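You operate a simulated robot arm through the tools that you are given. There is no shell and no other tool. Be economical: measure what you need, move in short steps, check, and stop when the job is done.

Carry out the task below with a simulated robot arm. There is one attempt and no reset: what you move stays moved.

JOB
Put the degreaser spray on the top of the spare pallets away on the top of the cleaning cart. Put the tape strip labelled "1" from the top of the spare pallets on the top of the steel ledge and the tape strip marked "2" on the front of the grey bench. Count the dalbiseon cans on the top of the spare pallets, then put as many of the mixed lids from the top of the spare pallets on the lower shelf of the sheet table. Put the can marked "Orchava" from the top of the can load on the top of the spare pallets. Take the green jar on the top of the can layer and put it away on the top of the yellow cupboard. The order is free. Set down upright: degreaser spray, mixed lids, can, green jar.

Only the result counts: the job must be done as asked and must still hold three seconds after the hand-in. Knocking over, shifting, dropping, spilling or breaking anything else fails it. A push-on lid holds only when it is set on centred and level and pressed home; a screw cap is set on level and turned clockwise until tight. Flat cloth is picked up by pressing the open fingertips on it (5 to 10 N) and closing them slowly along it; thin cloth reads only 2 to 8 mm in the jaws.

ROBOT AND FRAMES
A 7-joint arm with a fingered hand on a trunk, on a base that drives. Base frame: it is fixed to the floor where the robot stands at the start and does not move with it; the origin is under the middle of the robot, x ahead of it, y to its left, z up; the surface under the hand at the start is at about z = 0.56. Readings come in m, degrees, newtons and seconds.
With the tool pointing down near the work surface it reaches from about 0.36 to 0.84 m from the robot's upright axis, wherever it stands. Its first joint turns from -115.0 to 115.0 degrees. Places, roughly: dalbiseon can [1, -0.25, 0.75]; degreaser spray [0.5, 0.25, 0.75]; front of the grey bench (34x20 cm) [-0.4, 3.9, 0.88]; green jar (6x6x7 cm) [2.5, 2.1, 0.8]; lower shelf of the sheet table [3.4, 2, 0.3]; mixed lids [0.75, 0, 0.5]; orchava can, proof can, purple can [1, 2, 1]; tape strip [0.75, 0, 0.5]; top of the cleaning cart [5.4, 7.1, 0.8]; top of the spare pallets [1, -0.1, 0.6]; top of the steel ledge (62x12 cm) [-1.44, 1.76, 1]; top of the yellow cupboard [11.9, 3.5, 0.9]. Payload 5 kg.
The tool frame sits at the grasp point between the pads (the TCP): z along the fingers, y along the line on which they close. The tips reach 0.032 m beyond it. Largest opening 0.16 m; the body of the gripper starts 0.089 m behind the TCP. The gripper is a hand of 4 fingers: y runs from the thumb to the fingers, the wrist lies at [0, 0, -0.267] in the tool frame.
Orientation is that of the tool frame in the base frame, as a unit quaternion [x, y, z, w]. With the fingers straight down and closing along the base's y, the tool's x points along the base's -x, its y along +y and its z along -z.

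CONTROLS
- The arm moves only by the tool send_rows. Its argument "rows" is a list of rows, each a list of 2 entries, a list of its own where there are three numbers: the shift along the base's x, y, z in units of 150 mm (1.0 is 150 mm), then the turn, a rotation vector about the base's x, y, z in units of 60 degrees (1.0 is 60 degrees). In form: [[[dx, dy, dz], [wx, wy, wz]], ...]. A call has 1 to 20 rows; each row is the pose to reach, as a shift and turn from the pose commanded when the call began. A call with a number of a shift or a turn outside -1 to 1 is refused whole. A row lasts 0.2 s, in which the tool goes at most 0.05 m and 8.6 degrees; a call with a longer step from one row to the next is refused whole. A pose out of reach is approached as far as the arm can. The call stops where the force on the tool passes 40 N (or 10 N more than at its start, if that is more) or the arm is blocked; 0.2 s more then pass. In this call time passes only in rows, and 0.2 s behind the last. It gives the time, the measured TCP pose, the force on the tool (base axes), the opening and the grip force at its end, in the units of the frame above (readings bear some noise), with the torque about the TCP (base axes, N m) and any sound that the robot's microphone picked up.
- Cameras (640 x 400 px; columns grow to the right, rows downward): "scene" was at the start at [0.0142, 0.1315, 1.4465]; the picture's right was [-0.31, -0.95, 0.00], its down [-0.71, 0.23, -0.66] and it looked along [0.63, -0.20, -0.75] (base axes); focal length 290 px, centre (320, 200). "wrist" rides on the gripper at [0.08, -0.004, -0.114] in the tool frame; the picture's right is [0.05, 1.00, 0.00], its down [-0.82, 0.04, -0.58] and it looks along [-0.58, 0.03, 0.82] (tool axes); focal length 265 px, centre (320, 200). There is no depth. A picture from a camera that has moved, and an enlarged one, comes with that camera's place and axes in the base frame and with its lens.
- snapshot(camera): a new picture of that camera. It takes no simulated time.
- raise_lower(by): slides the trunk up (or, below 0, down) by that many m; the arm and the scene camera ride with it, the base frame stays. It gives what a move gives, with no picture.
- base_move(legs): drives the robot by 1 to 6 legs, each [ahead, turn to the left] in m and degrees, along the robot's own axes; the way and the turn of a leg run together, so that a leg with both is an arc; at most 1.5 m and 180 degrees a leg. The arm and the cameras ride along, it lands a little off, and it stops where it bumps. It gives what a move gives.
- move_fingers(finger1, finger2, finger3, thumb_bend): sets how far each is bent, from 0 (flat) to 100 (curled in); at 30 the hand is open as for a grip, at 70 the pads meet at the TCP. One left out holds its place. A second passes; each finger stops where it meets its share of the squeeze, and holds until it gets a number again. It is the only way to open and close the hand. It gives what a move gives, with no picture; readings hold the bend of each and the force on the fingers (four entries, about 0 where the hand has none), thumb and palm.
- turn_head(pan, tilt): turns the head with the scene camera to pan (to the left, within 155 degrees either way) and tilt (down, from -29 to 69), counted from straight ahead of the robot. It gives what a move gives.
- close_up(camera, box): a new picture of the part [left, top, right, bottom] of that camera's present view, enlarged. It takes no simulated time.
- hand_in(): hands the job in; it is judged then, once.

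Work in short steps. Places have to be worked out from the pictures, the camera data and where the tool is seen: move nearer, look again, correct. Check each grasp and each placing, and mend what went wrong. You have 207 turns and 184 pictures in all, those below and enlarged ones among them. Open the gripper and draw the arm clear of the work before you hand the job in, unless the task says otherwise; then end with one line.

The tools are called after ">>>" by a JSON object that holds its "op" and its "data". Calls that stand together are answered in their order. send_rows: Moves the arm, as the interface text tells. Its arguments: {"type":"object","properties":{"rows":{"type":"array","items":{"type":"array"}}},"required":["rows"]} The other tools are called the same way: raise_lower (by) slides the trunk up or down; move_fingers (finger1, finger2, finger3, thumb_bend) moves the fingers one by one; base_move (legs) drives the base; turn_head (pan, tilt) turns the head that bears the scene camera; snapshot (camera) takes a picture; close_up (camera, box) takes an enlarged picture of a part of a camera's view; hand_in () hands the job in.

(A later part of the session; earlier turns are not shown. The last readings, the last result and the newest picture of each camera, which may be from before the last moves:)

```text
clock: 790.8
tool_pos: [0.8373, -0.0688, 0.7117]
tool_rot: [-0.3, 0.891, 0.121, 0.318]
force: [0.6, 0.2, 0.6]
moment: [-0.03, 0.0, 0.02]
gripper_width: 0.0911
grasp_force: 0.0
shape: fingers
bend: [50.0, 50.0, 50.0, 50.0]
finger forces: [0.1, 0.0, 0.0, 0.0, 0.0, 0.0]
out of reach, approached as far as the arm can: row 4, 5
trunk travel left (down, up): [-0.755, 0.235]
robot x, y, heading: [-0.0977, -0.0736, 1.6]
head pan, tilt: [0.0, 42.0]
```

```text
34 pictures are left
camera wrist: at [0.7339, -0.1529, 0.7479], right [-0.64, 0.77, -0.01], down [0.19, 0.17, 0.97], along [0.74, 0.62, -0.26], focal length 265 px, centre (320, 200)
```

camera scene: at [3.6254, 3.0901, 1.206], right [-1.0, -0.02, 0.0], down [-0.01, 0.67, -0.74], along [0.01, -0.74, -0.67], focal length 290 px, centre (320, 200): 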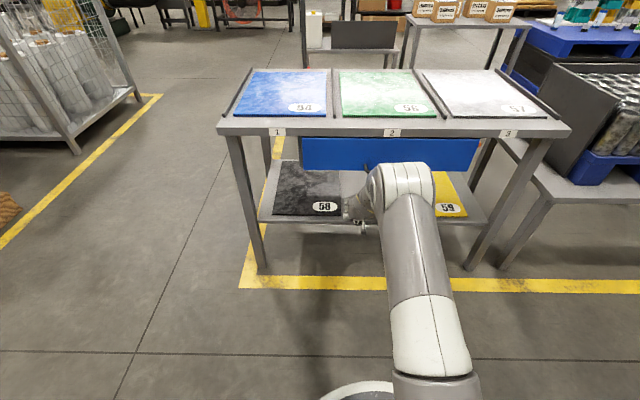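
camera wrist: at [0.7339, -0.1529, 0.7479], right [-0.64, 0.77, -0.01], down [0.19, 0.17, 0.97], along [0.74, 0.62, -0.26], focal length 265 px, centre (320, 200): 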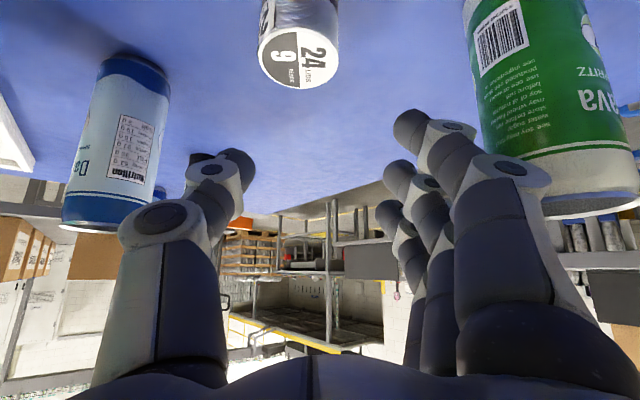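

Slightly out of reach: pull the arm back 6 cm, drive 6 cm forward, then continue.

>>> {"op": "send_rows", "data": {"rows": [[[-0.2, 0, 0.05], [0, 0, 0]], [[-0.4, 0, 0.1], [0, 0, 0]]]}}

>>> {"op": "base_move", "data": {"legs": [[0.07, 0]]}}

>>> {"op": "send_rows", "data": {"rows": [[[0.1, 0.0, -0.2], [0, 0, 0]], [[0.2, 0.0, -0.45], [0, 0, 0]]]}}

>>> {"op": "snapshot", "data": {"camera": "wrist"}}

```text
clock: 791.4
tool_pos: [0.7789, -0.067, 0.728]
tool_rot: [-0.301, 0.891, 0.12, 0.32]
force: [0.1, 0.1, -0.5]
moment: [-0.04, 0.0, 0.01]
gripper_width: 0.0909
grasp_force: 0.1
shape: fingers
bend: [50.0, 50.0, 50.0, 50.0]
finger forces: [0.0, 0.0, 0.0, 0.1, 0.0, 0.0]
trunk travel left (down, up): [-0.755, 0.235]
robot x, y, heading: [-0.0935, -0.0712, 1.2]
head pan, tilt: [0.0, 42.0]
```

```text
clock: 792.4
tool_pos: [0.8482, -0.066, 0.7257]
tool_rot: [-0.301, 0.891, 0.121, 0.317]
force: [0.1, -0.6, -0.6]
moment: [-0.01, 0.01, 0.04]
gripper_width: 0.091
grasp_force: 0.1
shape: fingers
bend: [50.0, 50.0, 50.0, 50.0]
finger forces: [0.1, 0.0, 0.0, 0.0, 0.0, 0.0]
trunk travel left (down, up): [-0.755, 0.235]
robot x, y, heading: [-0.025, -0.0737, 1.3]
head pan, tilt: [0.0, 42.0]
```

```text
clock: 793.0
tool_pos: [0.8792, -0.0656, 0.6591]
tool_rot: [-0.3, 0.891, 0.12, 0.319]
force: [0.8, 0.3, 1.3]
moment: [-0.01, 0.06, 0.03]
gripper_width: 0.0911
grasp_force: 0.1
shape: fingers
bend: [50.0, 50.0, 50.0, 50.0]
finger forces: [0.1, 0.0, 0.0, 0.0, 0.0, 0.0]
trunk travel left (down, up): [-0.755, 0.235]
robot x, y, heading: [-0.0247, -0.0747, 1.3]
head pan, tilt: [0.0, 42.0]
```

```text
33 pictures are left
camera wrist: at [0.7752, -0.1509, 0.6947], right [-0.64, 0.77, -0.01], down [0.19, 0.17, 0.97], along [0.74, 0.62, -0.26], focal length 265 px, centre (320, 200)
```

wrist: 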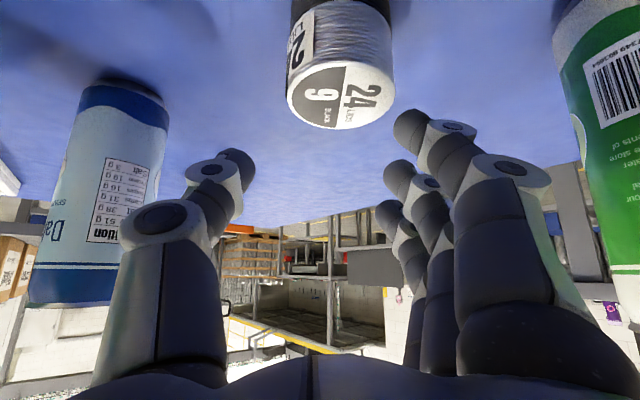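

Tin top at (0.862, −0.065, 0.604). Centre over it and lower to the grip height.

>>> {"op": "move_fingers", "data": {"finger1": 52, "finger2": 52, "finger3": 52, "thumb_bend": 52}}

>>> {"op": "send_rows", "data": {"rows": [[[-0.06, 0, -0.05], [0, 0, 0]], [[-0.107, 0.003, -0.15], [0, 0, 0]], [[-0.107, 0.003, -0.25], [0, 0, 0]], [[-0.107, 0.003, -0.285], [0, 0, 0]]]}}

>>> {"op": "snapshot", "data": {"camera": "wrist"}}

```text
clock: 794.0
tool_pos: [0.8769, -0.0655, 0.6595]
tool_rot: [-0.3, 0.891, 0.12, 0.318]
force: [0.0, -0.4, 0.0]
moment: [0.01, 0.05, 0.01]
gripper_width: 0.0841
grasp_force: 0.1
shape: fingers
bend: [52.0, 52.0, 52.0, 52.0]
finger forces: [0.1, 0.0, 0.0, 0.1, 0.0, 0.1]
trunk travel left (down, up): [-0.755, 0.235]
robot x, y, heading: [-0.0273, -0.0711, 1.4]
head pan, tilt: [0.0, 42.0]
```

```text
clock: 795.0
tool_pos: [0.8615, -0.065, 0.6159]
tool_rot: [-0.3, 0.891, 0.121, 0.319]
force: [0.9, -0.4, -0.2]
moment: [-0.01, -0.01, 0.0]
gripper_width: 0.0839
grasp_force: 0.1
shape: fingers
bend: [52.0, 52.0, 52.0, 52.0]
finger forces: [0.0, 0.0, 0.0, 0.1, 0.0, 0.0]
trunk travel left (down, up): [-0.755, 0.235]
robot x, y, heading: [-0.0217, -0.0779, 1.0]
head pan, tilt: [0.0, 42.0]
```

```text
32 pictures are left
camera wrist: at [0.7585, -0.1506, 0.6517], right [-0.64, 0.77, -0.01], down [0.19, 0.17, 0.97], along [0.74, 0.62, -0.26], focal length 265 px, centre (320, 200)
```

wrist: 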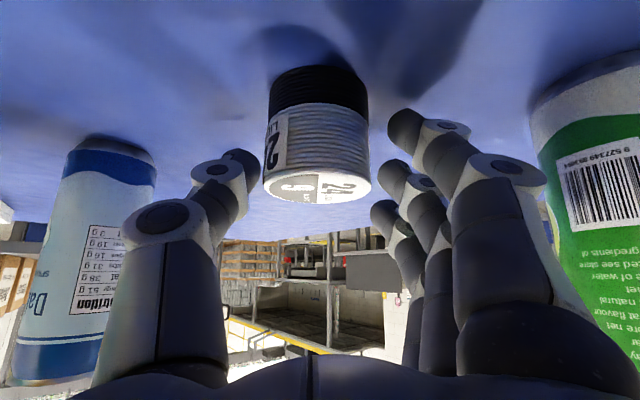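

Well aligned (this tin is a bit taller). Close.

>>> {"op": "move_fingers", "data": {"finger1": 62, "finger2": 62, "finger3": 58, "thumb_bend": 62}}

>>> {"op": "move_fingers", "data": {"finger1": 70, "finger2": 70, "finger3": 62, "thumb_bend": 70}}

>>> {"op": "snapshot", "data": {"camera": "wrist"}}

```text
clock: 796.0
tool_pos: [0.8624, -0.0644, 0.6165]
tool_rot: [-0.3, 0.891, 0.121, 0.319]
force: [-0.8, -0.7, 0.8]
moment: [-0.02, -0.02, 0.0]
gripper_width: 0.0557
grasp_force: 4.1
shape: fingers
bend: [59.0, 62.0, 57.0, 61.0]
finger forces: [3.5, 0.0, 0.1, 0.1, 4.0, 0.0]
trunk travel left (down, up): [-0.755, 0.235]
robot x, y, heading: [-0.0252, -0.0734, 1.2]
head pan, tilt: [0.0, 42.0]
```

```text
clock: 797.0
tool_pos: [0.8619, -0.0659, 0.6164]
tool_rot: [-0.3, 0.891, 0.121, 0.319]
force: [-0.7, -0.1, 0.5]
moment: [0.02, 0.0, 0.01]
gripper_width: 0.0528
grasp_force: 15.5
shape: fingers
bend: [59.0, 63.0, 62.0, 66.0]
finger forces: [8.8, 6.7, 0.0, 0.0, 16.3, 0.1]
trunk travel left (down, up): [-0.755, 0.235]
robot x, y, heading: [-0.0281, -0.0723, 1.5]
head pan, tilt: [0.0, 42.0]
```

```text
31 pictures are left
camera wrist: at [0.7585, -0.1505, 0.6521], right [-0.64, 0.77, -0.01], down [0.19, 0.17, 0.97], along [0.74, 0.62, -0.26], focal length 265 px, centre (320, 200)
```

wrist: 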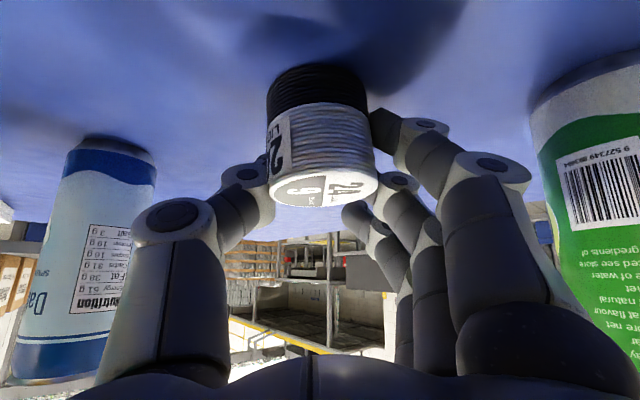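

Firm three-point grip (16 N), nothing else touched. Lift straight up.

>>> {"op": "send_rows", "data": {"rows": [[[0, 0, 0.1], [0, 0, 0]], [[0, 0, 0.3], [0, 0, 0]], [[0, 0, 0.55], [0, 0, 0]], [[0, 0, 0.8], [0, 0, 0]], [[0, 0, 1], [0, 0, 0]]]}}

>>> {"op": "raise_lower", "data": {"by": 0.2}}

>>> {"op": "snapshot", "data": {"camera": "wrist"}}

```text
clock: 798.2
tool_pos: [0.8613, -0.0655, 0.7665]
tool_rot: [-0.301, 0.891, 0.121, 0.318]
force: [0.4, 0.8, 0.0]
moment: [0.01, -0.03, 0.01]
gripper_width: 0.0272
grasp_force: 0.1
shape: fingers
bend: [67.0, 70.0, 62.0, 70.0]
finger forces: [0.0, 0.0, 0.0, 0.0, 0.1, 0.0]
trunk travel left (down, up): [-0.755, 0.235]
robot x, y, heading: [-0.0254, -0.0734, 1.4]
head pan, tilt: [0.0, 42.0]
```

```text
clock: 800.3
tool_pos: [0.8609, -0.0654, 0.9656]
tool_rot: [-0.299, 0.891, 0.119, 0.319]
force: [-0.1, -0.8, -0.2]
moment: [0.03, 0.02, -0.01]
gripper_width: 0.0272
grasp_force: 0.1
shape: fingers
bend: [67.0, 70.0, 62.0, 70.0]
finger forces: [0.0, 0.1, 0.0, 0.0, 0.1, 0.1]
trunk travel left (down, up): [-0.955, 0.035]
robot x, y, heading: [-0.024, -0.0721, 1.1]
head pan, tilt: [0.0, 42.0]
```

```text
30 pictures are left
camera wrist: at [0.7579, -0.1497, 1.0017], right [-0.64, 0.77, -0.01], down [0.19, 0.17, 0.97], along [0.74, 0.62, -0.26], focal length 265 px, centre (320, 200)
```

wrist: 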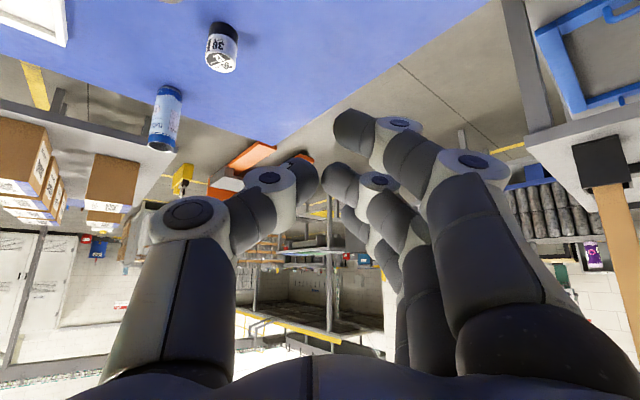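

The tin slipped out. See where it is now.

>>> {"op": "turn_head", "data": {"pan": -5, "tilt": 48}}

>>> {"op": "snapshot", "data": {"camera": "scene"}}

```text
clock: 801.0
tool_pos: [0.8611, -0.0646, 0.9656]
tool_rot: [-0.3, 0.891, 0.12, 0.318]
force: [-1.1, 0.0, -0.8]
moment: [-0.02, 0.01, 0.03]
gripper_width: 0.027
grasp_force: 0.3
shape: fingers
bend: [67.0, 70.0, 62.0, 70.0]
finger forces: [0.0, 0.0, 0.0, 0.1, 0.0, 0.0]
trunk travel left (down, up): [-0.955, 0.035]
robot x, y, heading: [-0.0233, -0.0725, 1.4]
head pan, tilt: [-5.0, 48.0]
```

```text
29 pictures are left
camera scene: at [-0.0102, 0.0759, 1.8275], right [-0.06, -1.0, 0.0], down [-0.74, 0.05, -0.67], along [0.67, -0.04, -0.74], focal length 290 px, centre (320, 200)
```

scene: 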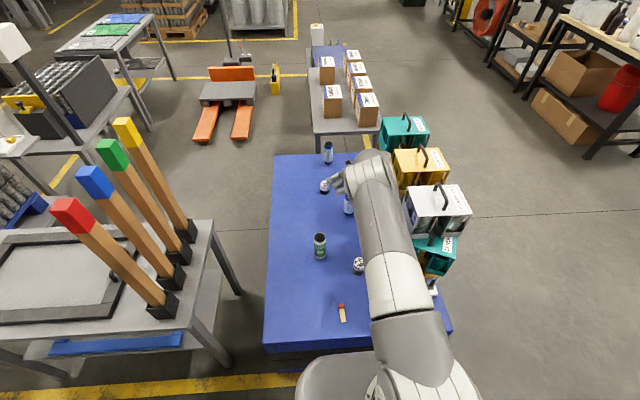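

Pull the hand back to unblock the view.

>>> {"op": "send_rows", "data": {"rows": [[[-0.25, 0.1, 0], [0, 0, -0.1]], [[-0.5, 0.2, 0], [0, 0, -0.2]], [[-0.75, 0.3, 0], [0, 0, -0.3]], [[-1, 0.4, 0], [0, 0, -0.42]]]}}

>>> {"op": "snapshot", "data": {"camera": "wrist"}}

>>> {"op": "close_up", "data": {"camera": "scene", "box": [250, 130, 450, 310]}}

```text
clock: 802.0
tool_pos: [0.7096, -0.0035, 0.9677]
tool_rot: [-0.099, 0.935, 0.047, 0.337]
force: [-0.1, -0.4, -0.1]
moment: [-0.03, 0.0, -0.02]
gripper_width: 0.027
grasp_force: 0.0
shape: fingers
bend: [67.0, 70.0, 62.0, 70.0]
finger forces: [0.0, 0.0, 0.0, 0.0, 0.1, 0.0]
trunk travel left (down, up): [-0.955, 0.035]
robot x, y, heading: [-0.0222, -0.074, 1.2]
head pan, tilt: [-5.0, 48.0]
```

```text
28 pictures are left
camera wrist: at [0.5799, -0.0366, 1.0032], right [-0.25, 0.97, -0.01], down [0.25, 0.08, 0.97], along [0.94, 0.24, -0.26], focal length 265 px, centre (320, 200)
```

wrist: 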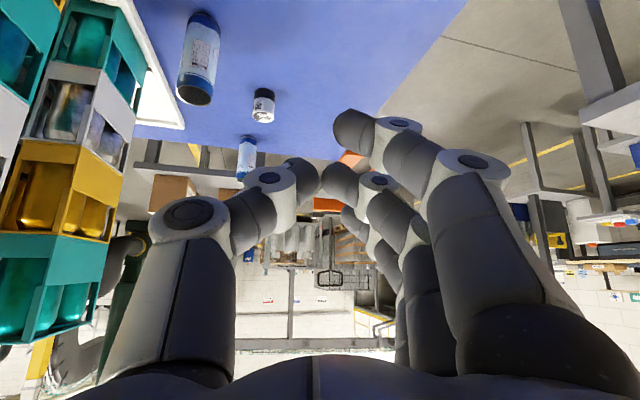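

```text
2.22 times, centred on (350, 220) of scene
camera zoom: at [-0.0116, 0.0782, 1.8272], right [-0.06, -1.0, 0.0], down [-0.74, 0.05, -0.67], along [0.67, -0.04, -0.74], focal length 644 px, centre (253, 156)
```

zoom: 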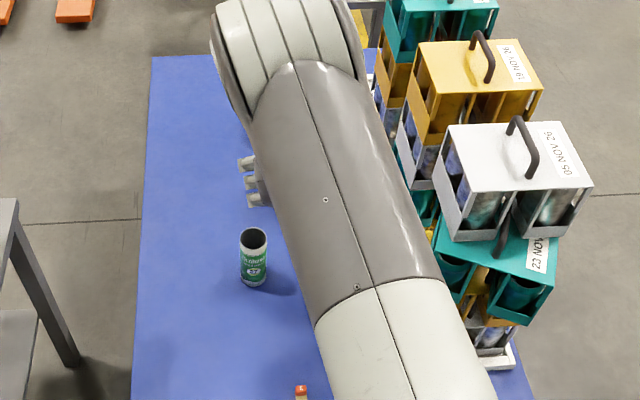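

Move right (away from the can), open, lower, and look at the tin's place.

>>> {"op": "send_rows", "data": {"rows": [[[0, -0.25, 0], [0, 0, 0.1]], [[0, -0.5, 0], [0, 0, 0.2]], [[0.1, -0.6, 0], [0, 0, 0.3]], [[0.3, -0.6, -0.1], [0, 0, 0.42]]]}}

>>> {"op": "move_fingers", "data": {"finger1": 50, "finger2": 50, "finger3": 50, "thumb_bend": 50}}

>>> {"op": "raise_lower", "data": {"by": -0.2}}

>>> {"op": "snapshot", "data": {"camera": "wrist"}}

```text
clock: 803.0
tool_pos: [0.7561, -0.0951, 0.9509]
tool_rot: [-0.301, 0.891, 0.121, 0.318]
force: [0.0, 0.4, -0.2]
moment: [0.01, 0.08, 0.05]
gripper_width: 0.027
grasp_force: 0.1
shape: fingers
bend: [67.0, 70.0, 62.0, 70.0]
finger forces: [0.1, 0.0, 0.0, 0.1, 0.1, 0.0]
trunk travel left (down, up): [-0.955, 0.035]
robot x, y, heading: [-0.0261, -0.0735, 1.3]
head pan, tilt: [-5.0, 48.0]
```

```text
clock: 804.0
tool_pos: [0.7552, -0.0933, 0.952]
tool_rot: [-0.3, 0.891, 0.119, 0.319]
force: [0.0, -0.5, -0.2]
moment: [-0.02, -0.04, -0.02]
gripper_width: 0.0903
grasp_force: 0.0
shape: fingers
bend: [50.0, 50.0, 50.0, 50.0]
finger forces: [0.0, 0.1, 0.1, 0.0, 0.0, 0.0]
trunk travel left (down, up): [-0.955, 0.035]
robot x, y, heading: [-0.0245, -0.0729, 1.3]
head pan, tilt: [-5.0, 48.0]
```

```text
clock: 806.2
tool_pos: [0.7565, -0.0935, 0.7521]
tool_rot: [-0.3, 0.891, 0.12, 0.319]
force: [-0.3, -0.3, -0.1]
moment: [-0.01, -0.01, 0.03]
gripper_width: 0.0906
grasp_force: 0.1
shape: fingers
bend: [50.0, 50.0, 50.0, 50.0]
finger forces: [0.0, 0.1, 0.0, 0.0, 0.1, 0.1]
trunk travel left (down, up): [-0.755, 0.235]
robot x, y, heading: [-0.0241, -0.0723, 1.3]
head pan, tilt: [-5.0, 48.0]
```

```text
26 pictures are left
camera wrist: at [0.6522, -0.1792, 0.7874], right [-0.64, 0.77, -0.01], down [0.19, 0.17, 0.97], along [0.74, 0.62, -0.26], focal length 265 px, centre (320, 200)
```

wrist: 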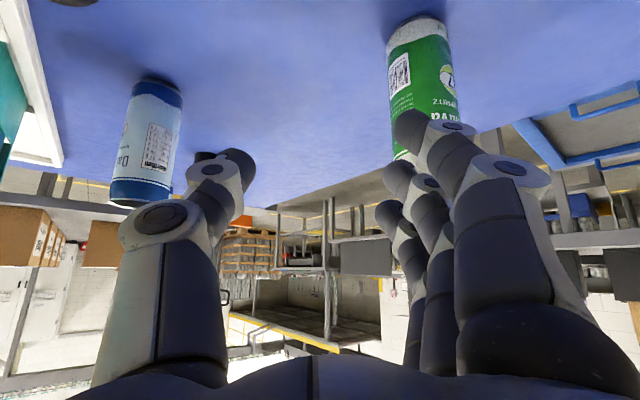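

Tin 24 is no longer at its place; something dark is at top-left near the tray. Yaw the hand back to look there.

>>> {"op": "send_rows", "data": {"rows": [[[-0.15, 0.1, 0.1], [0, 0, -0.14]], [[-0.3, 0.2, 0.3], [0, 0, -0.28]], [[-0.5, 0.3, 0.5], [0, 0, -0.42]], [[-0.7, 0.3, 0.7], [0, 0, -0.56]], [[-0.9, 0.3, 0.8], [0, 0, -0.68]]]}}

>>> {"op": "snapshot", "data": {"camera": "wrist"}}

```text
clock: 807.4
tool_pos: [0.6191, -0.0485, 0.8723]
tool_rot: [0.03, 0.94, 0.001, 0.341]
force: [0.2, 0.4, 0.4]
moment: [0.04, 0.0, 0.0]
gripper_width: 0.0908
grasp_force: 0.2
shape: fingers
bend: [50.0, 50.0, 50.0, 50.0]
finger forces: [0.0, 0.1, 0.0, 0.0, 0.1, 0.0]
trunk travel left (down, up): [-0.755, 0.235]
robot x, y, heading: [-0.0273, -0.0721, 1.2]
head pan, tilt: [-5.0, 48.0]
```

```text
25 pictures are left
camera wrist: at [0.485, -0.0451, 0.9074], right [0.02, 1.0, -0.01], down [0.26, 0.01, 0.97], along [0.97, -0.02, -0.26], focal length 265 px, centre (320, 200)
```

wrist: 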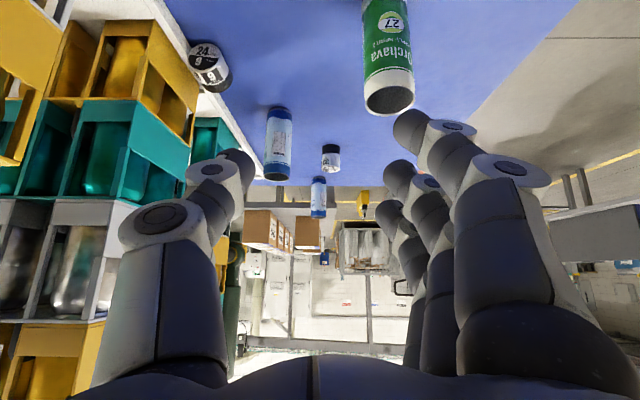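

Tin 24 lies by the tray edge at about (0.835, −0.23). Zoom.

>>> {"op": "close_up", "data": {"camera": "wrist", "box": [150, 10, 270, 130]}}

```text
3.33 times, centred on (210, 70) of wrist
camera zoom: at [0.485, -0.0451, 0.9074], right [0.02, 1.0, -0.01], down [0.26, 0.01, 0.97], along [0.97, -0.02, -0.26], focal length 885 px, centre (687, 633)
```

zoom: 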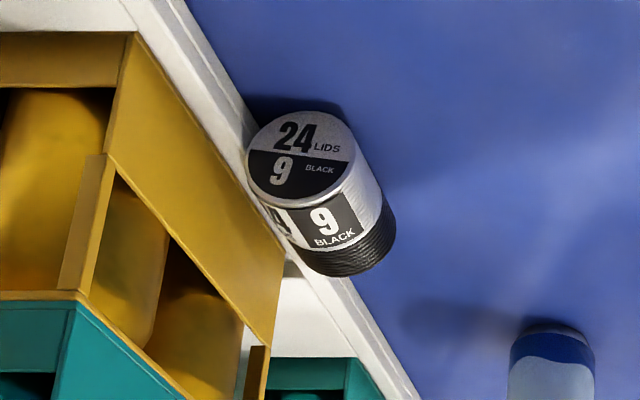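

Plan: pick the fallen tin across its end faces (hand yawed −90°, slightly leaning left), carry it to free space, then re-grip and stand it up. First bring the hand vertical and yaw −90° in free space.

>>> {"op": "send_rows", "data": {"rows": [[[0, 0.1, 0.1], [0, 0.14, 0]], [[0, 0.2, 0.2], [0, 0.28, 0]], [[0, 0.3, 0.3], [0, 0.42, 0]], [[0, 0.4, 0.3], [0, 0.56, 0]], [[0, 0.5, 0.3], [0, 0.667, 0]]]}}

>>> {"op": "send_rows", "data": {"rows": [[[0, 0, 0], [0, 0, -0.14]], [[0, 0, 0], [0, 0, -0.28]], [[0, 0, 0], [0, 0, -0.42]], [[0, 0, 0], [0, 0, -0.56]], [[0, 0, 0], [0, 0, -0.7]], [[0, 0, 0], [0, 0, -0.84]], [[0, 0, 0], [0, 0, -0.98]]]}}

>>> {"op": "send_rows", "data": {"rows": [[[0, 0, 0], [0, 0, -0.14]], [[0, 0, 0], [0, 0, -0.28]], [[0, 0, 0], [0, 0, -0.42]], [[0, 0, 0], [0, 0, -0.52]]]}}

```text
clock: 808.6
tool_pos: [0.6211, 0.0269, 0.9163]
tool_rot: [0.027, 1.0, -0.007, -0.003]
force: [0.2, 0.2, 0.4]
moment: [0.01, 0.03, -0.03]
gripper_width: 0.0906
grasp_force: 0.0
shape: fingers
bend: [50.0, 50.0, 50.0, 50.0]
finger forces: [0.1, 0.0, 0.0, 0.1, 0.0, 0.0]
trunk travel left (down, up): [-0.755, 0.235]
robot x, y, heading: [-0.0247, -0.0698, 1.1]
head pan, tilt: [-5.0, 48.0]
```

```text
clock: 810.2
tool_pos: [0.6213, 0.0263, 0.9157]
tool_rot: [0.516, 0.856, -0.006, -0.007]
force: [-0.9, -1.0, -0.8]
moment: [0.0, 0.0, 0.0]
gripper_width: 0.0909
grasp_force: 0.0
shape: fingers
bend: [50.0, 50.0, 50.0, 50.0]
finger forces: [0.1, 0.0, 0.0, 0.0, 0.1, 0.0]
trunk travel left (down, up): [-0.755, 0.235]
robot x, y, heading: [-0.0239, -0.0714, 1.6]
head pan, tilt: [-5.0, 48.0]
```

```text
clock: 811.2
tool_pos: [0.6208, 0.0255, 0.9177]
tool_rot: [0.727, 0.687, -0.004, -0.008]
force: [0.2, 0.4, 0.6]
moment: [-0.02, -0.04, 0.03]
gripper_width: 0.0906
grasp_force: 0.0
shape: fingers
bend: [50.0, 50.0, 50.0, 50.0]
finger forces: [0.0, 0.0, 0.0, 0.0, 0.1, 0.0]
trunk travel left (down, up): [-0.755, 0.235]
robot x, y, heading: [-0.0221, -0.0724, 1.4]
head pan, tilt: [-5.0, 48.0]
```

Yaw −90° works. Drive 4.5 cm forward, lean the hand 17° and move above the fallen tin.

>>> {"op": "base_move", "data": {"legs": [[0.045, 0]]}}

>>> {"op": "send_rows", "data": {"rows": [[[0.2, -0.2, 0], [-0.1, 0, 0]], [[0.4, -0.4, 0], [-0.2, 0, 0]], [[0.6, -0.6, -0.05], [-0.28, 0, 0]], [[0.8, -0.8, -0.1], [-0.28, 0, 0]], [[1, -1, -0.15], [-0.28, 0, 0]]]}}

>>> {"op": "send_rows", "data": {"rows": [[[0.15, -0.2, -0.15], [0, 0, 0]], [[0.2, -0.45, -0.3], [0, 0, 0]], [[0.2, -0.55, -0.55], [0, 0, 0]]]}}

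>>> {"op": "snapshot", "data": {"camera": "wrist"}}

```text
clock: 812.1
tool_pos: [0.6664, 0.0271, 0.9151]
tool_rot: [0.727, 0.687, -0.005, -0.009]
force: [0.7, -0.2, -0.1]
moment: [-0.01, 0.03, 0.01]
gripper_width: 0.0909
grasp_force: 0.1
shape: fingers
bend: [50.0, 50.0, 50.0, 50.0]
finger forces: [0.0, 0.0, 0.0, 0.0, 0.0, 0.1]
trunk travel left (down, up): [-0.755, 0.235]
robot x, y, heading: [0.0206, -0.0724, 1.2]
head pan, tilt: [-5.0, 48.0]
```

```text
clock: 813.3
tool_pos: [0.8158, -0.1225, 0.8918]
tool_rot: [0.721, 0.678, -0.106, 0.098]
force: [0.3, 0.6, -0.1]
moment: [0.02, 0.02, -0.01]
gripper_width: 0.0908
grasp_force: 0.1
shape: fingers
bend: [50.0, 50.0, 50.0, 50.0]
finger forces: [0.0, 0.1, 0.0, 0.0, 0.0, 0.0]
trunk travel left (down, up): [-0.755, 0.235]
robot x, y, heading: [0.0209, -0.0739, 1.3]
head pan, tilt: [-5.0, 48.0]
```

```text
clock: 814.1
tool_pos: [0.8473, -0.2071, 0.8115]
tool_rot: [0.72, 0.679, -0.105, 0.098]
force: [-0.3, -0.6, 0.4]
moment: [-0.03, 0.02, 0.0]
gripper_width: 0.0907
grasp_force: 0.0
shape: fingers
bend: [50.0, 50.0, 50.0, 50.0]
finger forces: [0.1, 0.1, 0.1, 0.0, 0.0, 0.0]
trunk travel left (down, up): [-0.755, 0.235]
robot x, y, heading: [0.0176, -0.0748, 1.4]
head pan, tilt: [-5.0, 48.0]
```

```text
23 pictures are left
camera wrist: at [0.8498, -0.0958, 0.898], right [1.0, -0.01, -0.01], down [0.01, -0.62, 0.79], along [-0.02, -0.79, -0.62], focal length 265 px, centre (320, 200)
```

wrist: 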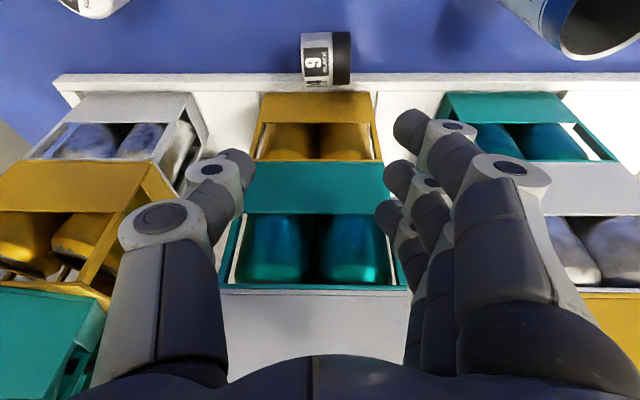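

The tin lies at (0.850, −0.233), between the open fingers' planes; carriers' faces are at y≈−0.28. Descend carefully.

>>> {"op": "send_rows", "data": {"rows": [[[0.01, 0, -0.25], [0, 0, 0]], [[0.02, 0, -0.5], [0, 0, 0]], [[0.02, -0.02, -0.75], [0, 0, 0]], [[0.02, -0.03, -1], [0, 0, 0]]]}}

>>> {"op": "send_rows", "data": {"rows": [[[0, 0, -0.1], [0, 0, 0]], [[0, 0, -0.2], [0, 0, 0]], [[0, 0, -0.32], [0, 0, 0]]]}}

>>> {"op": "snapshot", "data": {"camera": "wrist"}}

```text
clock: 815.1
tool_pos: [0.8245, -0.1956, 0.6676]
tool_rot: [0.72, 0.679, -0.105, 0.099]
force: [0.1, 0.8, 0.9]
moment: [0.02, -0.01, -0.01]
gripper_width: 0.0905
grasp_force: 0.0
shape: fingers
bend: [50.0, 50.0, 50.0, 50.0]
finger forces: [0.0, 0.0, 0.0, 0.0, 0.0, 0.0]
out of reach, approached as far as the arm can: row 2, 3, 4
trunk travel left (down, up): [-0.755, 0.235]
robot x, y, heading: [0.0224, -0.0691, 1.2]
head pan, tilt: [-5.0, 48.0]
```

```text
clock: 815.9
tool_pos: [0.8169, -0.1894, 0.6415]
tool_rot: [0.72, 0.679, -0.103, 0.103]
force: [0.1, 1.2, 19.1]
moment: [-0.79, -0.97, 0.01]
gripper_width: 0.091
grasp_force: 9.5
shape: fingers
bend: [50.0, 50.0, 52.0, 50.0]
finger forces: [0.1, 0.0, 18.7, 0.0, 0.1, 0.0]
out of reach, approached as far as the arm can: row 1, 2, 3
trunk travel left (down, up): [-0.755, 0.235]
robot x, y, heading: [0.0181, -0.0745, 1.4]
head pan, tilt: [-5.0, 48.0]
```

```text
22 pictures are left
camera wrist: at [0.8193, -0.0783, 0.7277], right [1.0, -0.01, -0.01], down [0.0, -0.62, 0.79], along [-0.01, -0.79, -0.62], focal length 265 px, centre (320, 200)
```

wrist: 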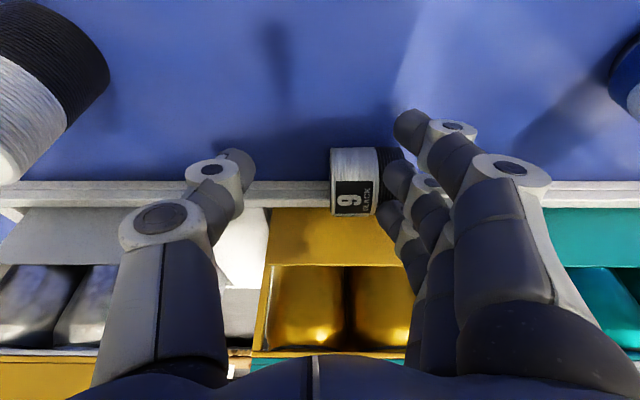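

Out of reach at this trunk height; finger 3 touched the tin's top. Lift off, lower the trunk for better reach.

>>> {"op": "send_rows", "data": {"rows": [[[0, 0, 0.3], [0, 0, 0]], [[0, 0, 0.6], [0, 0, 0]], [[0, 0, 0.9], [0, 0, 0]], [[0, 0, 1], [0, 0, 0]]]}}

>>> {"op": "send_rows", "data": {"rows": [[[0, 0, 0.3], [0, 0, 0]], [[0, 0, 0.5], [0, 0, 0]]]}}

>>> {"op": "raise_lower", "data": {"by": -0.17}}

>>> {"op": "send_rows", "data": {"rows": [[[0.1, -0.06, 0], [0, 0, 0]], [[0.22, -0.13, 0], [0, 0, 0]]]}}

>>> {"op": "snapshot", "data": {"camera": "wrist"}}

```text
clock: 816.9
tool_pos: [0.8164, -0.1906, 0.7885]
tool_rot: [0.72, 0.679, -0.106, 0.098]
force: [-0.9, 0.4, 0.1]
moment: [0.0, -0.03, 0.0]
gripper_width: 0.0911
grasp_force: 0.1
shape: fingers
bend: [50.0, 50.0, 50.0, 50.0]
finger forces: [0.0, 0.0, 0.1, 0.0, 0.1, 0.1]
trunk travel left (down, up): [-0.755, 0.235]
robot x, y, heading: [0.0212, -0.0721, 1.5]
head pan, tilt: [-5.0, 48.0]
```

```text
clock: 817.5
tool_pos: [0.8161, -0.189, 0.8631]
tool_rot: [0.72, 0.678, -0.105, 0.099]
force: [-0.2, -0.1, 0.1]
moment: [0.01, -0.02, -0.01]
gripper_width: 0.091
grasp_force: 0.0
shape: fingers
bend: [50.0, 50.0, 50.0, 50.0]
finger forces: [0.0, 0.0, 0.0, 0.0, 0.0, 0.0]
trunk travel left (down, up): [-0.755, 0.235]
robot x, y, heading: [0.019, -0.0687, 1.4]
head pan, tilt: [-5.0, 48.0]
```

```text
clock: 819.4
tool_pos: [0.8164, -0.1898, 0.6931]
tool_rot: [0.72, 0.678, -0.105, 0.099]
force: [0.8, 0.4, -1.1]
moment: [0.01, -0.03, -0.03]
gripper_width: 0.091
grasp_force: 0.0
shape: fingers
bend: [50.0, 50.0, 50.0, 50.0]
finger forces: [0.0, 0.0, 0.0, 0.0, 0.0, 0.1]
trunk travel left (down, up): [-0.585, 0.405]
robot x, y, heading: [0.0187, -0.069, 1.4]
head pan, tilt: [-5.0, 48.0]
```

```text
clock: 820.0
tool_pos: [0.8495, -0.209, 0.6925]
tool_rot: [0.72, 0.679, -0.106, 0.099]
force: [-0.3, 0.6, 0.1]
moment: [-0.03, 0.0, 0.0]
gripper_width: 0.0913
grasp_force: 0.1
shape: fingers
bend: [50.0, 50.0, 50.0, 50.0]
finger forces: [0.1, 0.0, 0.0, 0.0, 0.0, 0.1]
trunk travel left (down, up): [-0.585, 0.405]
robot x, y, heading: [0.0235, -0.0731, 1.1]
head pan, tilt: [-5.0, 48.0]
```

```text
21 pictures are left
camera wrist: at [0.8518, -0.0983, 0.7783], right [1.0, -0.01, -0.02], down [0.01, -0.62, 0.79], along [-0.02, -0.79, -0.62], focal length 265 px, centre (320, 200)
```

wrist: 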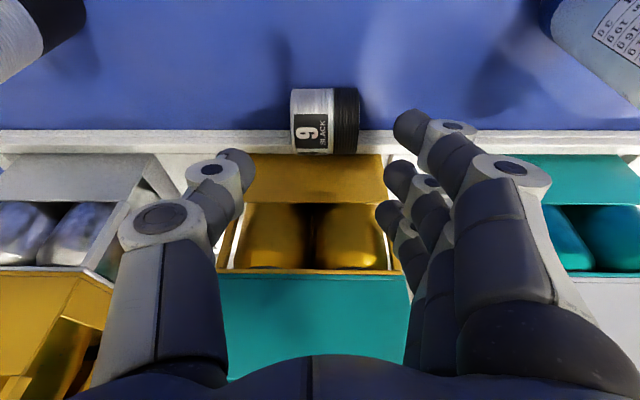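

Tin at (0.851, −0.230), centred. Descend to z≈0.607.

>>> {"op": "send_rows", "data": {"rows": [[[0.01, -0.02, -0.2], [0, 0, 0]], [[0.01, -0.03, -0.4], [0, 0, 0]], [[0.01, -0.03, -0.55], [0, 0, 0]]]}}

>>> {"op": "move_fingers", "data": {"finger1": 58, "finger2": 58, "finger3": 58, "thumb_bend": 58}}

>>> {"op": "move_fingers", "data": {"finger1": 60, "finger2": 68, "finger3": 66, "thumb_bend": 68}}

>>> {"op": "snapshot", "data": {"camera": "wrist"}}

```text
clock: 820.8
tool_pos: [0.8493, -0.213, 0.6101]
tool_rot: [0.72, 0.679, -0.104, 0.1]
force: [0.4, 0.0, -0.5]
moment: [0.0, 0.0, 0.01]
gripper_width: 0.091
grasp_force: 0.0
shape: fingers
bend: [50.0, 50.0, 50.0, 50.0]
finger forces: [0.0, 0.1, 0.0, 0.1, 0.0, 0.0]
trunk travel left (down, up): [-0.585, 0.405]
robot x, y, heading: [0.0194, -0.0704, 1.4]
head pan, tilt: [-5.0, 48.0]
```

```text
clock: 821.8
tool_pos: [0.8484, -0.2125, 0.6099]
tool_rot: [0.72, 0.679, -0.105, 0.1]
force: [-0.1, 0.0, 0.6]
moment: [0.02, 0.03, 0.0]
gripper_width: 0.0658
grasp_force: 0.4
shape: fingers
bend: [57.0, 57.0, 57.0, 57.0]
finger forces: [0.0, 0.3, 0.3, 0.1, 0.5, 0.0]
trunk travel left (down, up): [-0.585, 0.405]
robot x, y, heading: [0.0192, -0.0729, 1.2]
head pan, tilt: [-5.0, 48.0]
```

```text
clock: 822.8
tool_pos: [0.8501, -0.2117, 0.6112]
tool_rot: [0.72, 0.678, -0.105, 0.099]
force: [-0.3, 0.9, -1.1]
moment: [0.08, -0.02, 0.02]
gripper_width: 0.0582
grasp_force: 18.9
shape: fingers
bend: [60.0, 59.0, 59.0, 62.0]
finger forces: [0.0, 9.8, 8.8, 0.0, 18.7, 0.1]
trunk travel left (down, up): [-0.585, 0.405]
robot x, y, heading: [0.02, -0.07, 1.0]
head pan, tilt: [-5.0, 48.0]
```

```text
20 pictures are left
camera wrist: at [0.8516, -0.1013, 0.6964], right [1.0, -0.01, -0.01], down [0.0, -0.62, 0.79], along [-0.01, -0.79, -0.62], focal length 265 px, centre (320, 200)
```

wrist: 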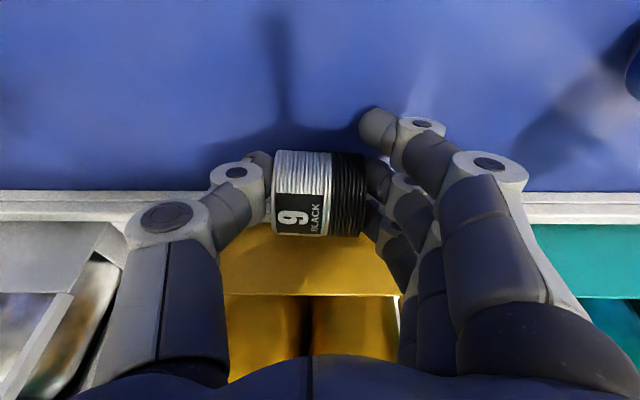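

Held across the faces with 19 N. Lift, move to the free area near (0.60, 0.13) while yawing back to 0 and un-leaning.

>>> {"op": "send_rows", "data": {"rows": [[[0, 0.02, 0.1], [0, 0, 0]], [[0, 0.05, 0.3], [0, 0, 0]], [[0, 0.1, 0.6], [0, 0, 0]], [[0, 0.2, 0.9], [0, 0, 0]], [[-0.15, 0.35, 1], [0, 0, 0]], [[-0.35, 0.5, 1], [0, 0, 0]]]}}

>>> {"op": "snapshot", "data": {"camera": "wrist"}}

```text
clock: 824.2
tool_pos: [0.797, -0.1379, 0.7616]
tool_rot: [0.72, 0.678, -0.105, 0.1]
force: [1.4, -0.2, -0.1]
moment: [0.0, 0.0, 0.0]
gripper_width: 0.0578
grasp_force: 18.2
shape: fingers
bend: [60.0, 59.0, 59.0, 62.0]
finger forces: [0.0, 9.8, 8.5, 0.1, 18.3, 0.0]
trunk travel left (down, up): [-0.585, 0.405]
robot x, y, heading: [0.0211, -0.0721, 1.3]
head pan, tilt: [-5.0, 48.0]
```

```text
19 pictures are left
camera wrist: at [0.7998, -0.0268, 0.8465], right [1.0, -0.01, -0.02], down [0.01, -0.62, 0.79], along [-0.02, -0.79, -0.62], focal length 265 px, centre (320, 200)
```

wrist: 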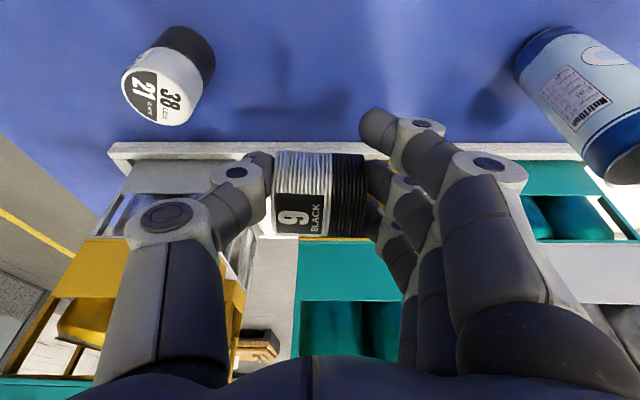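

Secure. Go around the can: back to x≈0.60, then left, yawing +90° and un-leaning.

>>> {"op": "send_rows", "data": {"rows": [[[-0.3, 0.03, 0.1], [0, 0, 0]], [[-0.6, 0.06, 0.2], [0, 0, 0]], [[-0.9, 0.1, 0.3], [0, 0, 0]], [[-1, 0.3, 0.4], [0, 0, 0]], [[-1, 0.6, 0.4], [0.1, 0, 0]], [[-1, 0.9, 0.4], [0.2, 0, 0]], [[-1, 1, 0.4], [0.28, 0, 0]]]}}

>>> {"op": "send_rows", "data": {"rows": [[[-0.1, 0.2, 0], [0, 0, 0.14]], [[-0.2, 0.4, 0], [0, 0, 0.28]], [[-0.3, 0.6, 0], [0, 0, 0.42]], [[-0.3, 0.8, 0], [0, 0, 0.56]], [[-0.3, 0.8, 0], [0, 0, 0.7]], [[-0.3, 0.8, 0], [0, 0, 0.84]], [[-0.3, 0.8, 0], [0, 0, 0.98]]]}}

>>> {"op": "send_rows", "data": {"rows": [[[0, 0, -0.1], [0, 0, 0.14]], [[0, 0, -0.25], [0, 0, 0.28]], [[0, 0, -0.4], [0, 0, 0.42]], [[0, 0, -0.6], [0, 0, 0.54]]]}}

>>> {"op": "snapshot", "data": {"camera": "wrist"}}

```text
clock: 825.8
tool_pos: [0.6491, 0.0134, 0.8198]
tool_rot: [0.726, 0.687, -0.005, -0.007]
force: [0.1, -0.1, -0.1]
moment: [0.03, -0.01, -0.01]
gripper_width: 0.0574
grasp_force: 18.4
shape: fingers
bend: [60.0, 59.0, 59.0, 62.0]
finger forces: [0.1, 9.9, 8.2, 0.1, 18.0, 0.1]
trunk travel left (down, up): [-0.585, 0.405]
robot x, y, heading: [0.0165, -0.071, 1.2]
head pan, tilt: [-5.0, 48.0]
```

```text
clock: 827.4
tool_pos: [0.6039, 0.1328, 0.8192]
tool_rot: [0.295, 0.955, -0.008, -0.005]
force: [-0.5, -0.1, -0.7]
moment: [-0.02, 0.01, -0.03]
gripper_width: 0.0575
grasp_force: 18.6
shape: fingers
bend: [60.0, 59.0, 59.0, 62.0]
finger forces: [0.0, 9.8, 8.1, 0.0, 18.0, 0.0]
trunk travel left (down, up): [-0.585, 0.405]
robot x, y, heading: [0.0206, -0.072, 1.6]
head pan, tilt: [-5.0, 48.0]
```

```text
clock: 828.4
tool_pos: [0.6033, 0.1314, 0.7304]
tool_rot: [0.018, 1.0, -0.009, -0.001]
force: [-0.9, 0.4, -0.5]
moment: [0.03, 0.01, 0.01]
gripper_width: 0.0573
grasp_force: 18.5
shape: fingers
bend: [60.0, 59.0, 59.0, 62.0]
finger forces: [0.0, 9.9, 8.0, 0.0, 18.0, 0.1]
trunk travel left (down, up): [-0.585, 0.405]
robot x, y, heading: [0.0196, -0.0727, 1.0]
head pan, tilt: [-5.0, 48.0]
```

```text
18 pictures are left
camera wrist: at [0.524, 0.1333, 0.8442], right [-0.02, 1.0, -0.02], down [0.82, 0.02, 0.57], along [0.57, 0.0, -0.82], focal length 265 px, centre (320, 200)
```

wrist: 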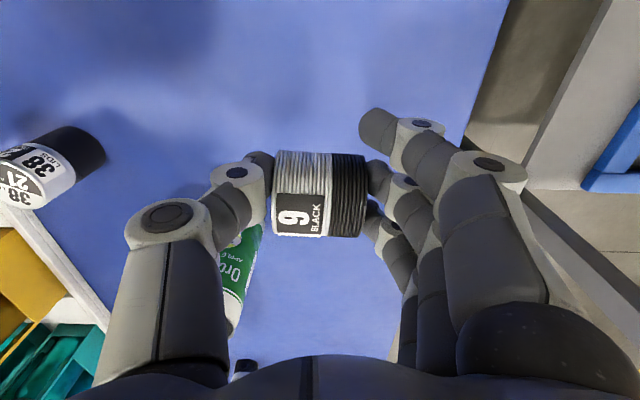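

Lower the tin to lie on the surface.

>>> {"op": "send_rows", "data": {"rows": [[[0, 0, -0.25], [0, 0, 0]], [[0, 0, -0.5], [0, 0, 0]], [[0, 0, -0.68], [0, 0, 0]], [[0, 0, -0.74], [0, 0, 0]]]}}

>>> {"op": "send_rows", "data": {"rows": [[[0, 0, -0.015], [0, 0, 0]], [[0, 0, -0.03], [0, 0, 0]], [[0, 0, -0.04], [0, 0, 0]]]}}

```text
clock: 829.4
tool_pos: [0.6041, 0.1307, 0.6201]
tool_rot: [0.018, 1.0, -0.008, -0.001]
force: [0.0, 0.4, -1.4]
moment: [0.01, 0.01, 0.0]
gripper_width: 0.0575
grasp_force: 17.7
shape: fingers
bend: [60.0, 59.0, 59.0, 62.0]
finger forces: [0.0, 10.0, 7.9, 0.1, 18.0, 0.0]
trunk travel left (down, up): [-0.585, 0.405]
robot x, y, heading: [0.0202, -0.0718, 1.3]
head pan, tilt: [-5.0, 48.0]
```

```text
clock: 830.2
tool_pos: [0.6039, 0.1309, 0.6135]
tool_rot: [0.017, 1.0, -0.008, 0.0]
force: [-1.2, -0.6, 9.7]
moment: [0.22, -0.06, 0.04]
gripper_width: 0.0576
grasp_force: 19.1
shape: fingers
bend: [60.0, 60.0, 60.0, 62.0]
finger forces: [0.0, 10.2, 8.9, 0.0, 19.8, 0.0]
trunk travel left (down, up): [-0.585, 0.405]
robot x, y, heading: [0.0206, -0.0706, 1.0]
head pan, tilt: [-5.0, 48.0]
```

Contact. Release, lift, and yaw the hand back to −90° for the new grip.

>>> {"op": "move_fingers", "data": {"finger1": 50, "finger2": 50, "finger3": 50, "thumb_bend": 50}}

>>> {"op": "send_rows", "data": {"rows": [[[0, 0, 0.2], [0, 0, 0]], [[0, 0, 0.5], [0, 0, 0]], [[0, 0, 0.8], [0, 0, -0.1]], [[0, 0, 0.8], [0, 0, -0.24]], [[0, 0, 0.8], [0, 0, -0.38]], [[0, 0, 0.8], [0, 0, -0.52]], [[0, 0, 0.8], [0, 0, -0.66]], [[0, 0, 0.8], [0, 0, -0.8]], [[0, 0, 0.8], [0, 0, -0.94]]]}}

>>> {"op": "send_rows", "data": {"rows": [[[0, 0, 0], [0, 0, -0.14]], [[0, 0, 0], [0, 0, -0.28]], [[0, 0, 0], [0, 0, -0.42]], [[0, 0, 0], [0, 0, -0.54]]]}}

>>> {"op": "snapshot", "data": {"camera": "wrist"}}

```text
clock: 831.2
tool_pos: [0.603, 0.1317, 0.6136]
tool_rot: [0.018, 1.0, -0.009, -0.001]
force: [0.9, -0.1, 0.4]
moment: [0.02, -0.04, -0.03]
gripper_width: 0.0904
grasp_force: 0.1
shape: fingers
bend: [50.0, 50.0, 50.0, 50.0]
finger forces: [0.0, 0.0, 0.0, 0.0, 0.0, 0.1]
trunk travel left (down, up): [-0.585, 0.405]
robot x, y, heading: [0.0152, -0.0705, 1.2]
head pan, tilt: [-5.0, 48.0]
```

```text
clock: 833.2
tool_pos: [0.6038, 0.1325, 0.7328]
tool_rot: [0.489, 0.872, -0.007, -0.005]
force: [-0.1, -0.8, 0.0]
moment: [0.03, -0.01, -0.03]
gripper_width: 0.0906
grasp_force: 0.0
shape: fingers
bend: [50.0, 50.0, 50.0, 50.0]
finger forces: [0.0, 0.1, 0.1, 0.0, 0.0, 0.1]
trunk travel left (down, up): [-0.585, 0.405]
robot x, y, heading: [0.0181, -0.0707, 1.2]
head pan, tilt: [-5.0, 48.0]
```

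```text
clock: 834.2
tool_pos: [0.6034, 0.1331, 0.7326]
tool_rot: [0.714, 0.7, -0.005, -0.007]
force: [-0.4, 0.2, 0.2]
moment: [0.04, 0.02, -0.01]
gripper_width: 0.0908
grasp_force: 0.2
shape: fingers
bend: [50.0, 50.0, 50.0, 50.0]
finger forces: [0.0, 0.1, 0.1, 0.0, 0.1, 0.0]
trunk travel left (down, up): [-0.585, 0.405]
robot x, y, heading: [0.0208, -0.0717, 1.3]
head pan, tilt: [-5.0, 48.0]
```

```text
17 pictures are left
camera wrist: at [0.6027, 0.2135, 0.8471], right [1.0, 0.03, -0.02], down [0.04, -0.82, 0.57], along [0.01, -0.57, -0.82], focal length 265 px, centre (320, 200)
```

wrist: 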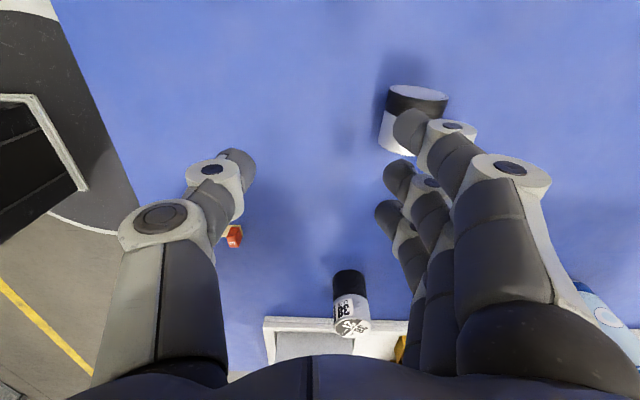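

The tin rolled to about (0.691, 0.133), still lying with its base toward +y. Move over it and come down part-way.

>>> {"op": "send_rows", "data": {"rows": [[[0.2, -0.03, 0], [0, 0, 0]], [[0.4, -0.06, 0], [0, 0, 0]], [[0.585, -0.08, 0], [0, 0, 0]], [[0.585, -0.08, -0.25], [0, 0, 0]], [[0.585, -0.08, -0.45], [0, 0, 0]]]}}

>>> {"op": "snapshot", "data": {"camera": "wrist"}}

```text
clock: 835.4
tool_pos: [0.6917, 0.1199, 0.6655]
tool_rot: [0.713, 0.702, -0.005, -0.007]
force: [-0.1, 0.1, -0.1]
moment: [0.03, 0.02, 0.01]
gripper_width: 0.0907
grasp_force: 0.0
shape: fingers
bend: [50.0, 50.0, 50.0, 50.0]
finger forces: [0.0, 0.1, 0.0, 0.0, 0.0, 0.0]
trunk travel left (down, up): [-0.585, 0.405]
robot x, y, heading: [0.0196, -0.0729, 1.5]
head pan, tilt: [-5.0, 48.0]
```

```text
16 pictures are left
camera wrist: at [0.6911, 0.2018, 0.7796], right [1.0, 0.04, -0.02], down [0.04, -0.82, 0.57], along [0.01, -0.57, -0.82], focal length 265 px, centre (320, 200)
```

wrist: 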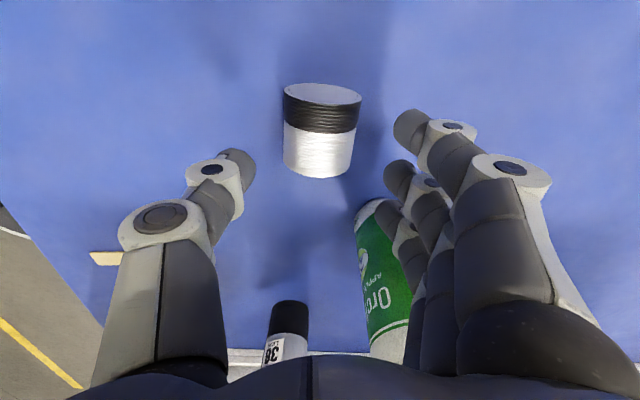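

Lying with its base toward +y (tool +x), aligned. Descend and grip across the diameter.

>>> {"op": "send_rows", "data": {"rows": [[[0, 0, -0.15], [0, 0, 0]], [[0, 0, -0.28], [0, 0, 0]], [[0, 0, -0.35], [0, 0, 0]]]}}

>>> {"op": "move_fingers", "data": {"finger1": 58, "finger2": 58, "finger3": 58, "thumb_bend": 58}}

>>> {"op": "move_fingers", "data": {"finger1": 68, "finger2": 68, "finger3": 64, "thumb_bend": 70}}

>>> {"op": "send_rows", "data": {"rows": [[[0, 0, 0.1], [0, 0, 0]], [[0, 0, 0.3], [0, 0, 0]], [[0, 0, 0.6], [0, 0, 0]], [[0, 0, 0.9], [0, 0, 0]]]}}

>>> {"op": "snapshot", "data": {"camera": "wrist"}}

```text
clock: 836.2
tool_pos: [0.6902, 0.1203, 0.6135]
tool_rot: [0.713, 0.701, -0.004, -0.007]
force: [0.4, -0.3, 0.5]
moment: [0.01, -0.01, 0.03]
gripper_width: 0.0909
grasp_force: 0.2
shape: fingers
bend: [50.0, 50.0, 50.0, 50.0]
finger forces: [0.1, 0.0, 0.0, 0.1, 0.1, 0.0]
trunk travel left (down, up): [-0.585, 0.405]
robot x, y, heading: [0.0198, -0.0725, 1.1]
head pan, tilt: [-5.0, 48.0]
```

```text
clock: 837.2
tool_pos: [0.6918, 0.1201, 0.6128]
tool_rot: [0.712, 0.702, -0.005, -0.008]
force: [-0.2, -0.9, 0.2]
moment: [-0.02, -0.01, 0.02]
gripper_width: 0.0666
grasp_force: 0.7
shape: fingers
bend: [56.0, 57.0, 57.0, 57.0]
finger forces: [0.5, 0.3, 0.1, 0.0, 0.5, 0.1]
trunk travel left (down, up): [-0.585, 0.405]
robot x, y, heading: [0.0178, -0.0724, 1.1]
head pan, tilt: [-5.0, 48.0]
```

```text
clock: 838.2
tool_pos: [0.6896, 0.1202, 0.6138]
tool_rot: [0.712, 0.702, -0.005, -0.008]
force: [0.4, 0.4, -0.2]
moment: [0.01, 0.0, -0.01]
gripper_width: 0.0614
grasp_force: 21.0
shape: fingers
bend: [59.0, 59.0, 64.0, 63.0]
finger forces: [10.2, 10.2, 0.1, 0.0, 20.3, 0.0]
trunk travel left (down, up): [-0.585, 0.405]
robot x, y, heading: [0.0184, -0.0777, 1.2]
head pan, tilt: [-5.0, 48.0]
```

```text
clock: 839.2
tool_pos: [0.6907, 0.1201, 0.7503]
tool_rot: [0.712, 0.702, -0.006, -0.008]
force: [0.3, -0.3, 0.0]
moment: [-0.01, 0.01, -0.01]
gripper_width: 0.0614
grasp_force: 21.0
shape: fingers
bend: [59.0, 59.0, 64.0, 63.0]
finger forces: [10.1, 10.2, 0.0, 0.0, 20.3, 0.0]
trunk travel left (down, up): [-0.585, 0.405]
robot x, y, heading: [0.0195, -0.0714, 1.3]
head pan, tilt: [-5.0, 48.0]
```

```text
15 pictures are left
camera wrist: at [0.6901, 0.2014, 0.8632], right [1.0, 0.04, -0.02], down [0.04, -0.82, 0.57], along [0.01, -0.57, -0.82], focal length 265 px, centre (320, 200)
```

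wrist: 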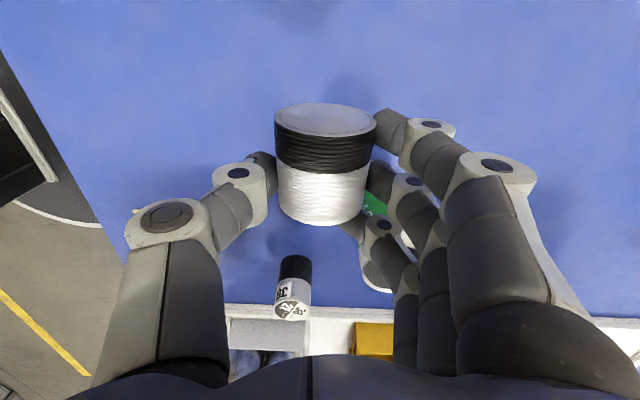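

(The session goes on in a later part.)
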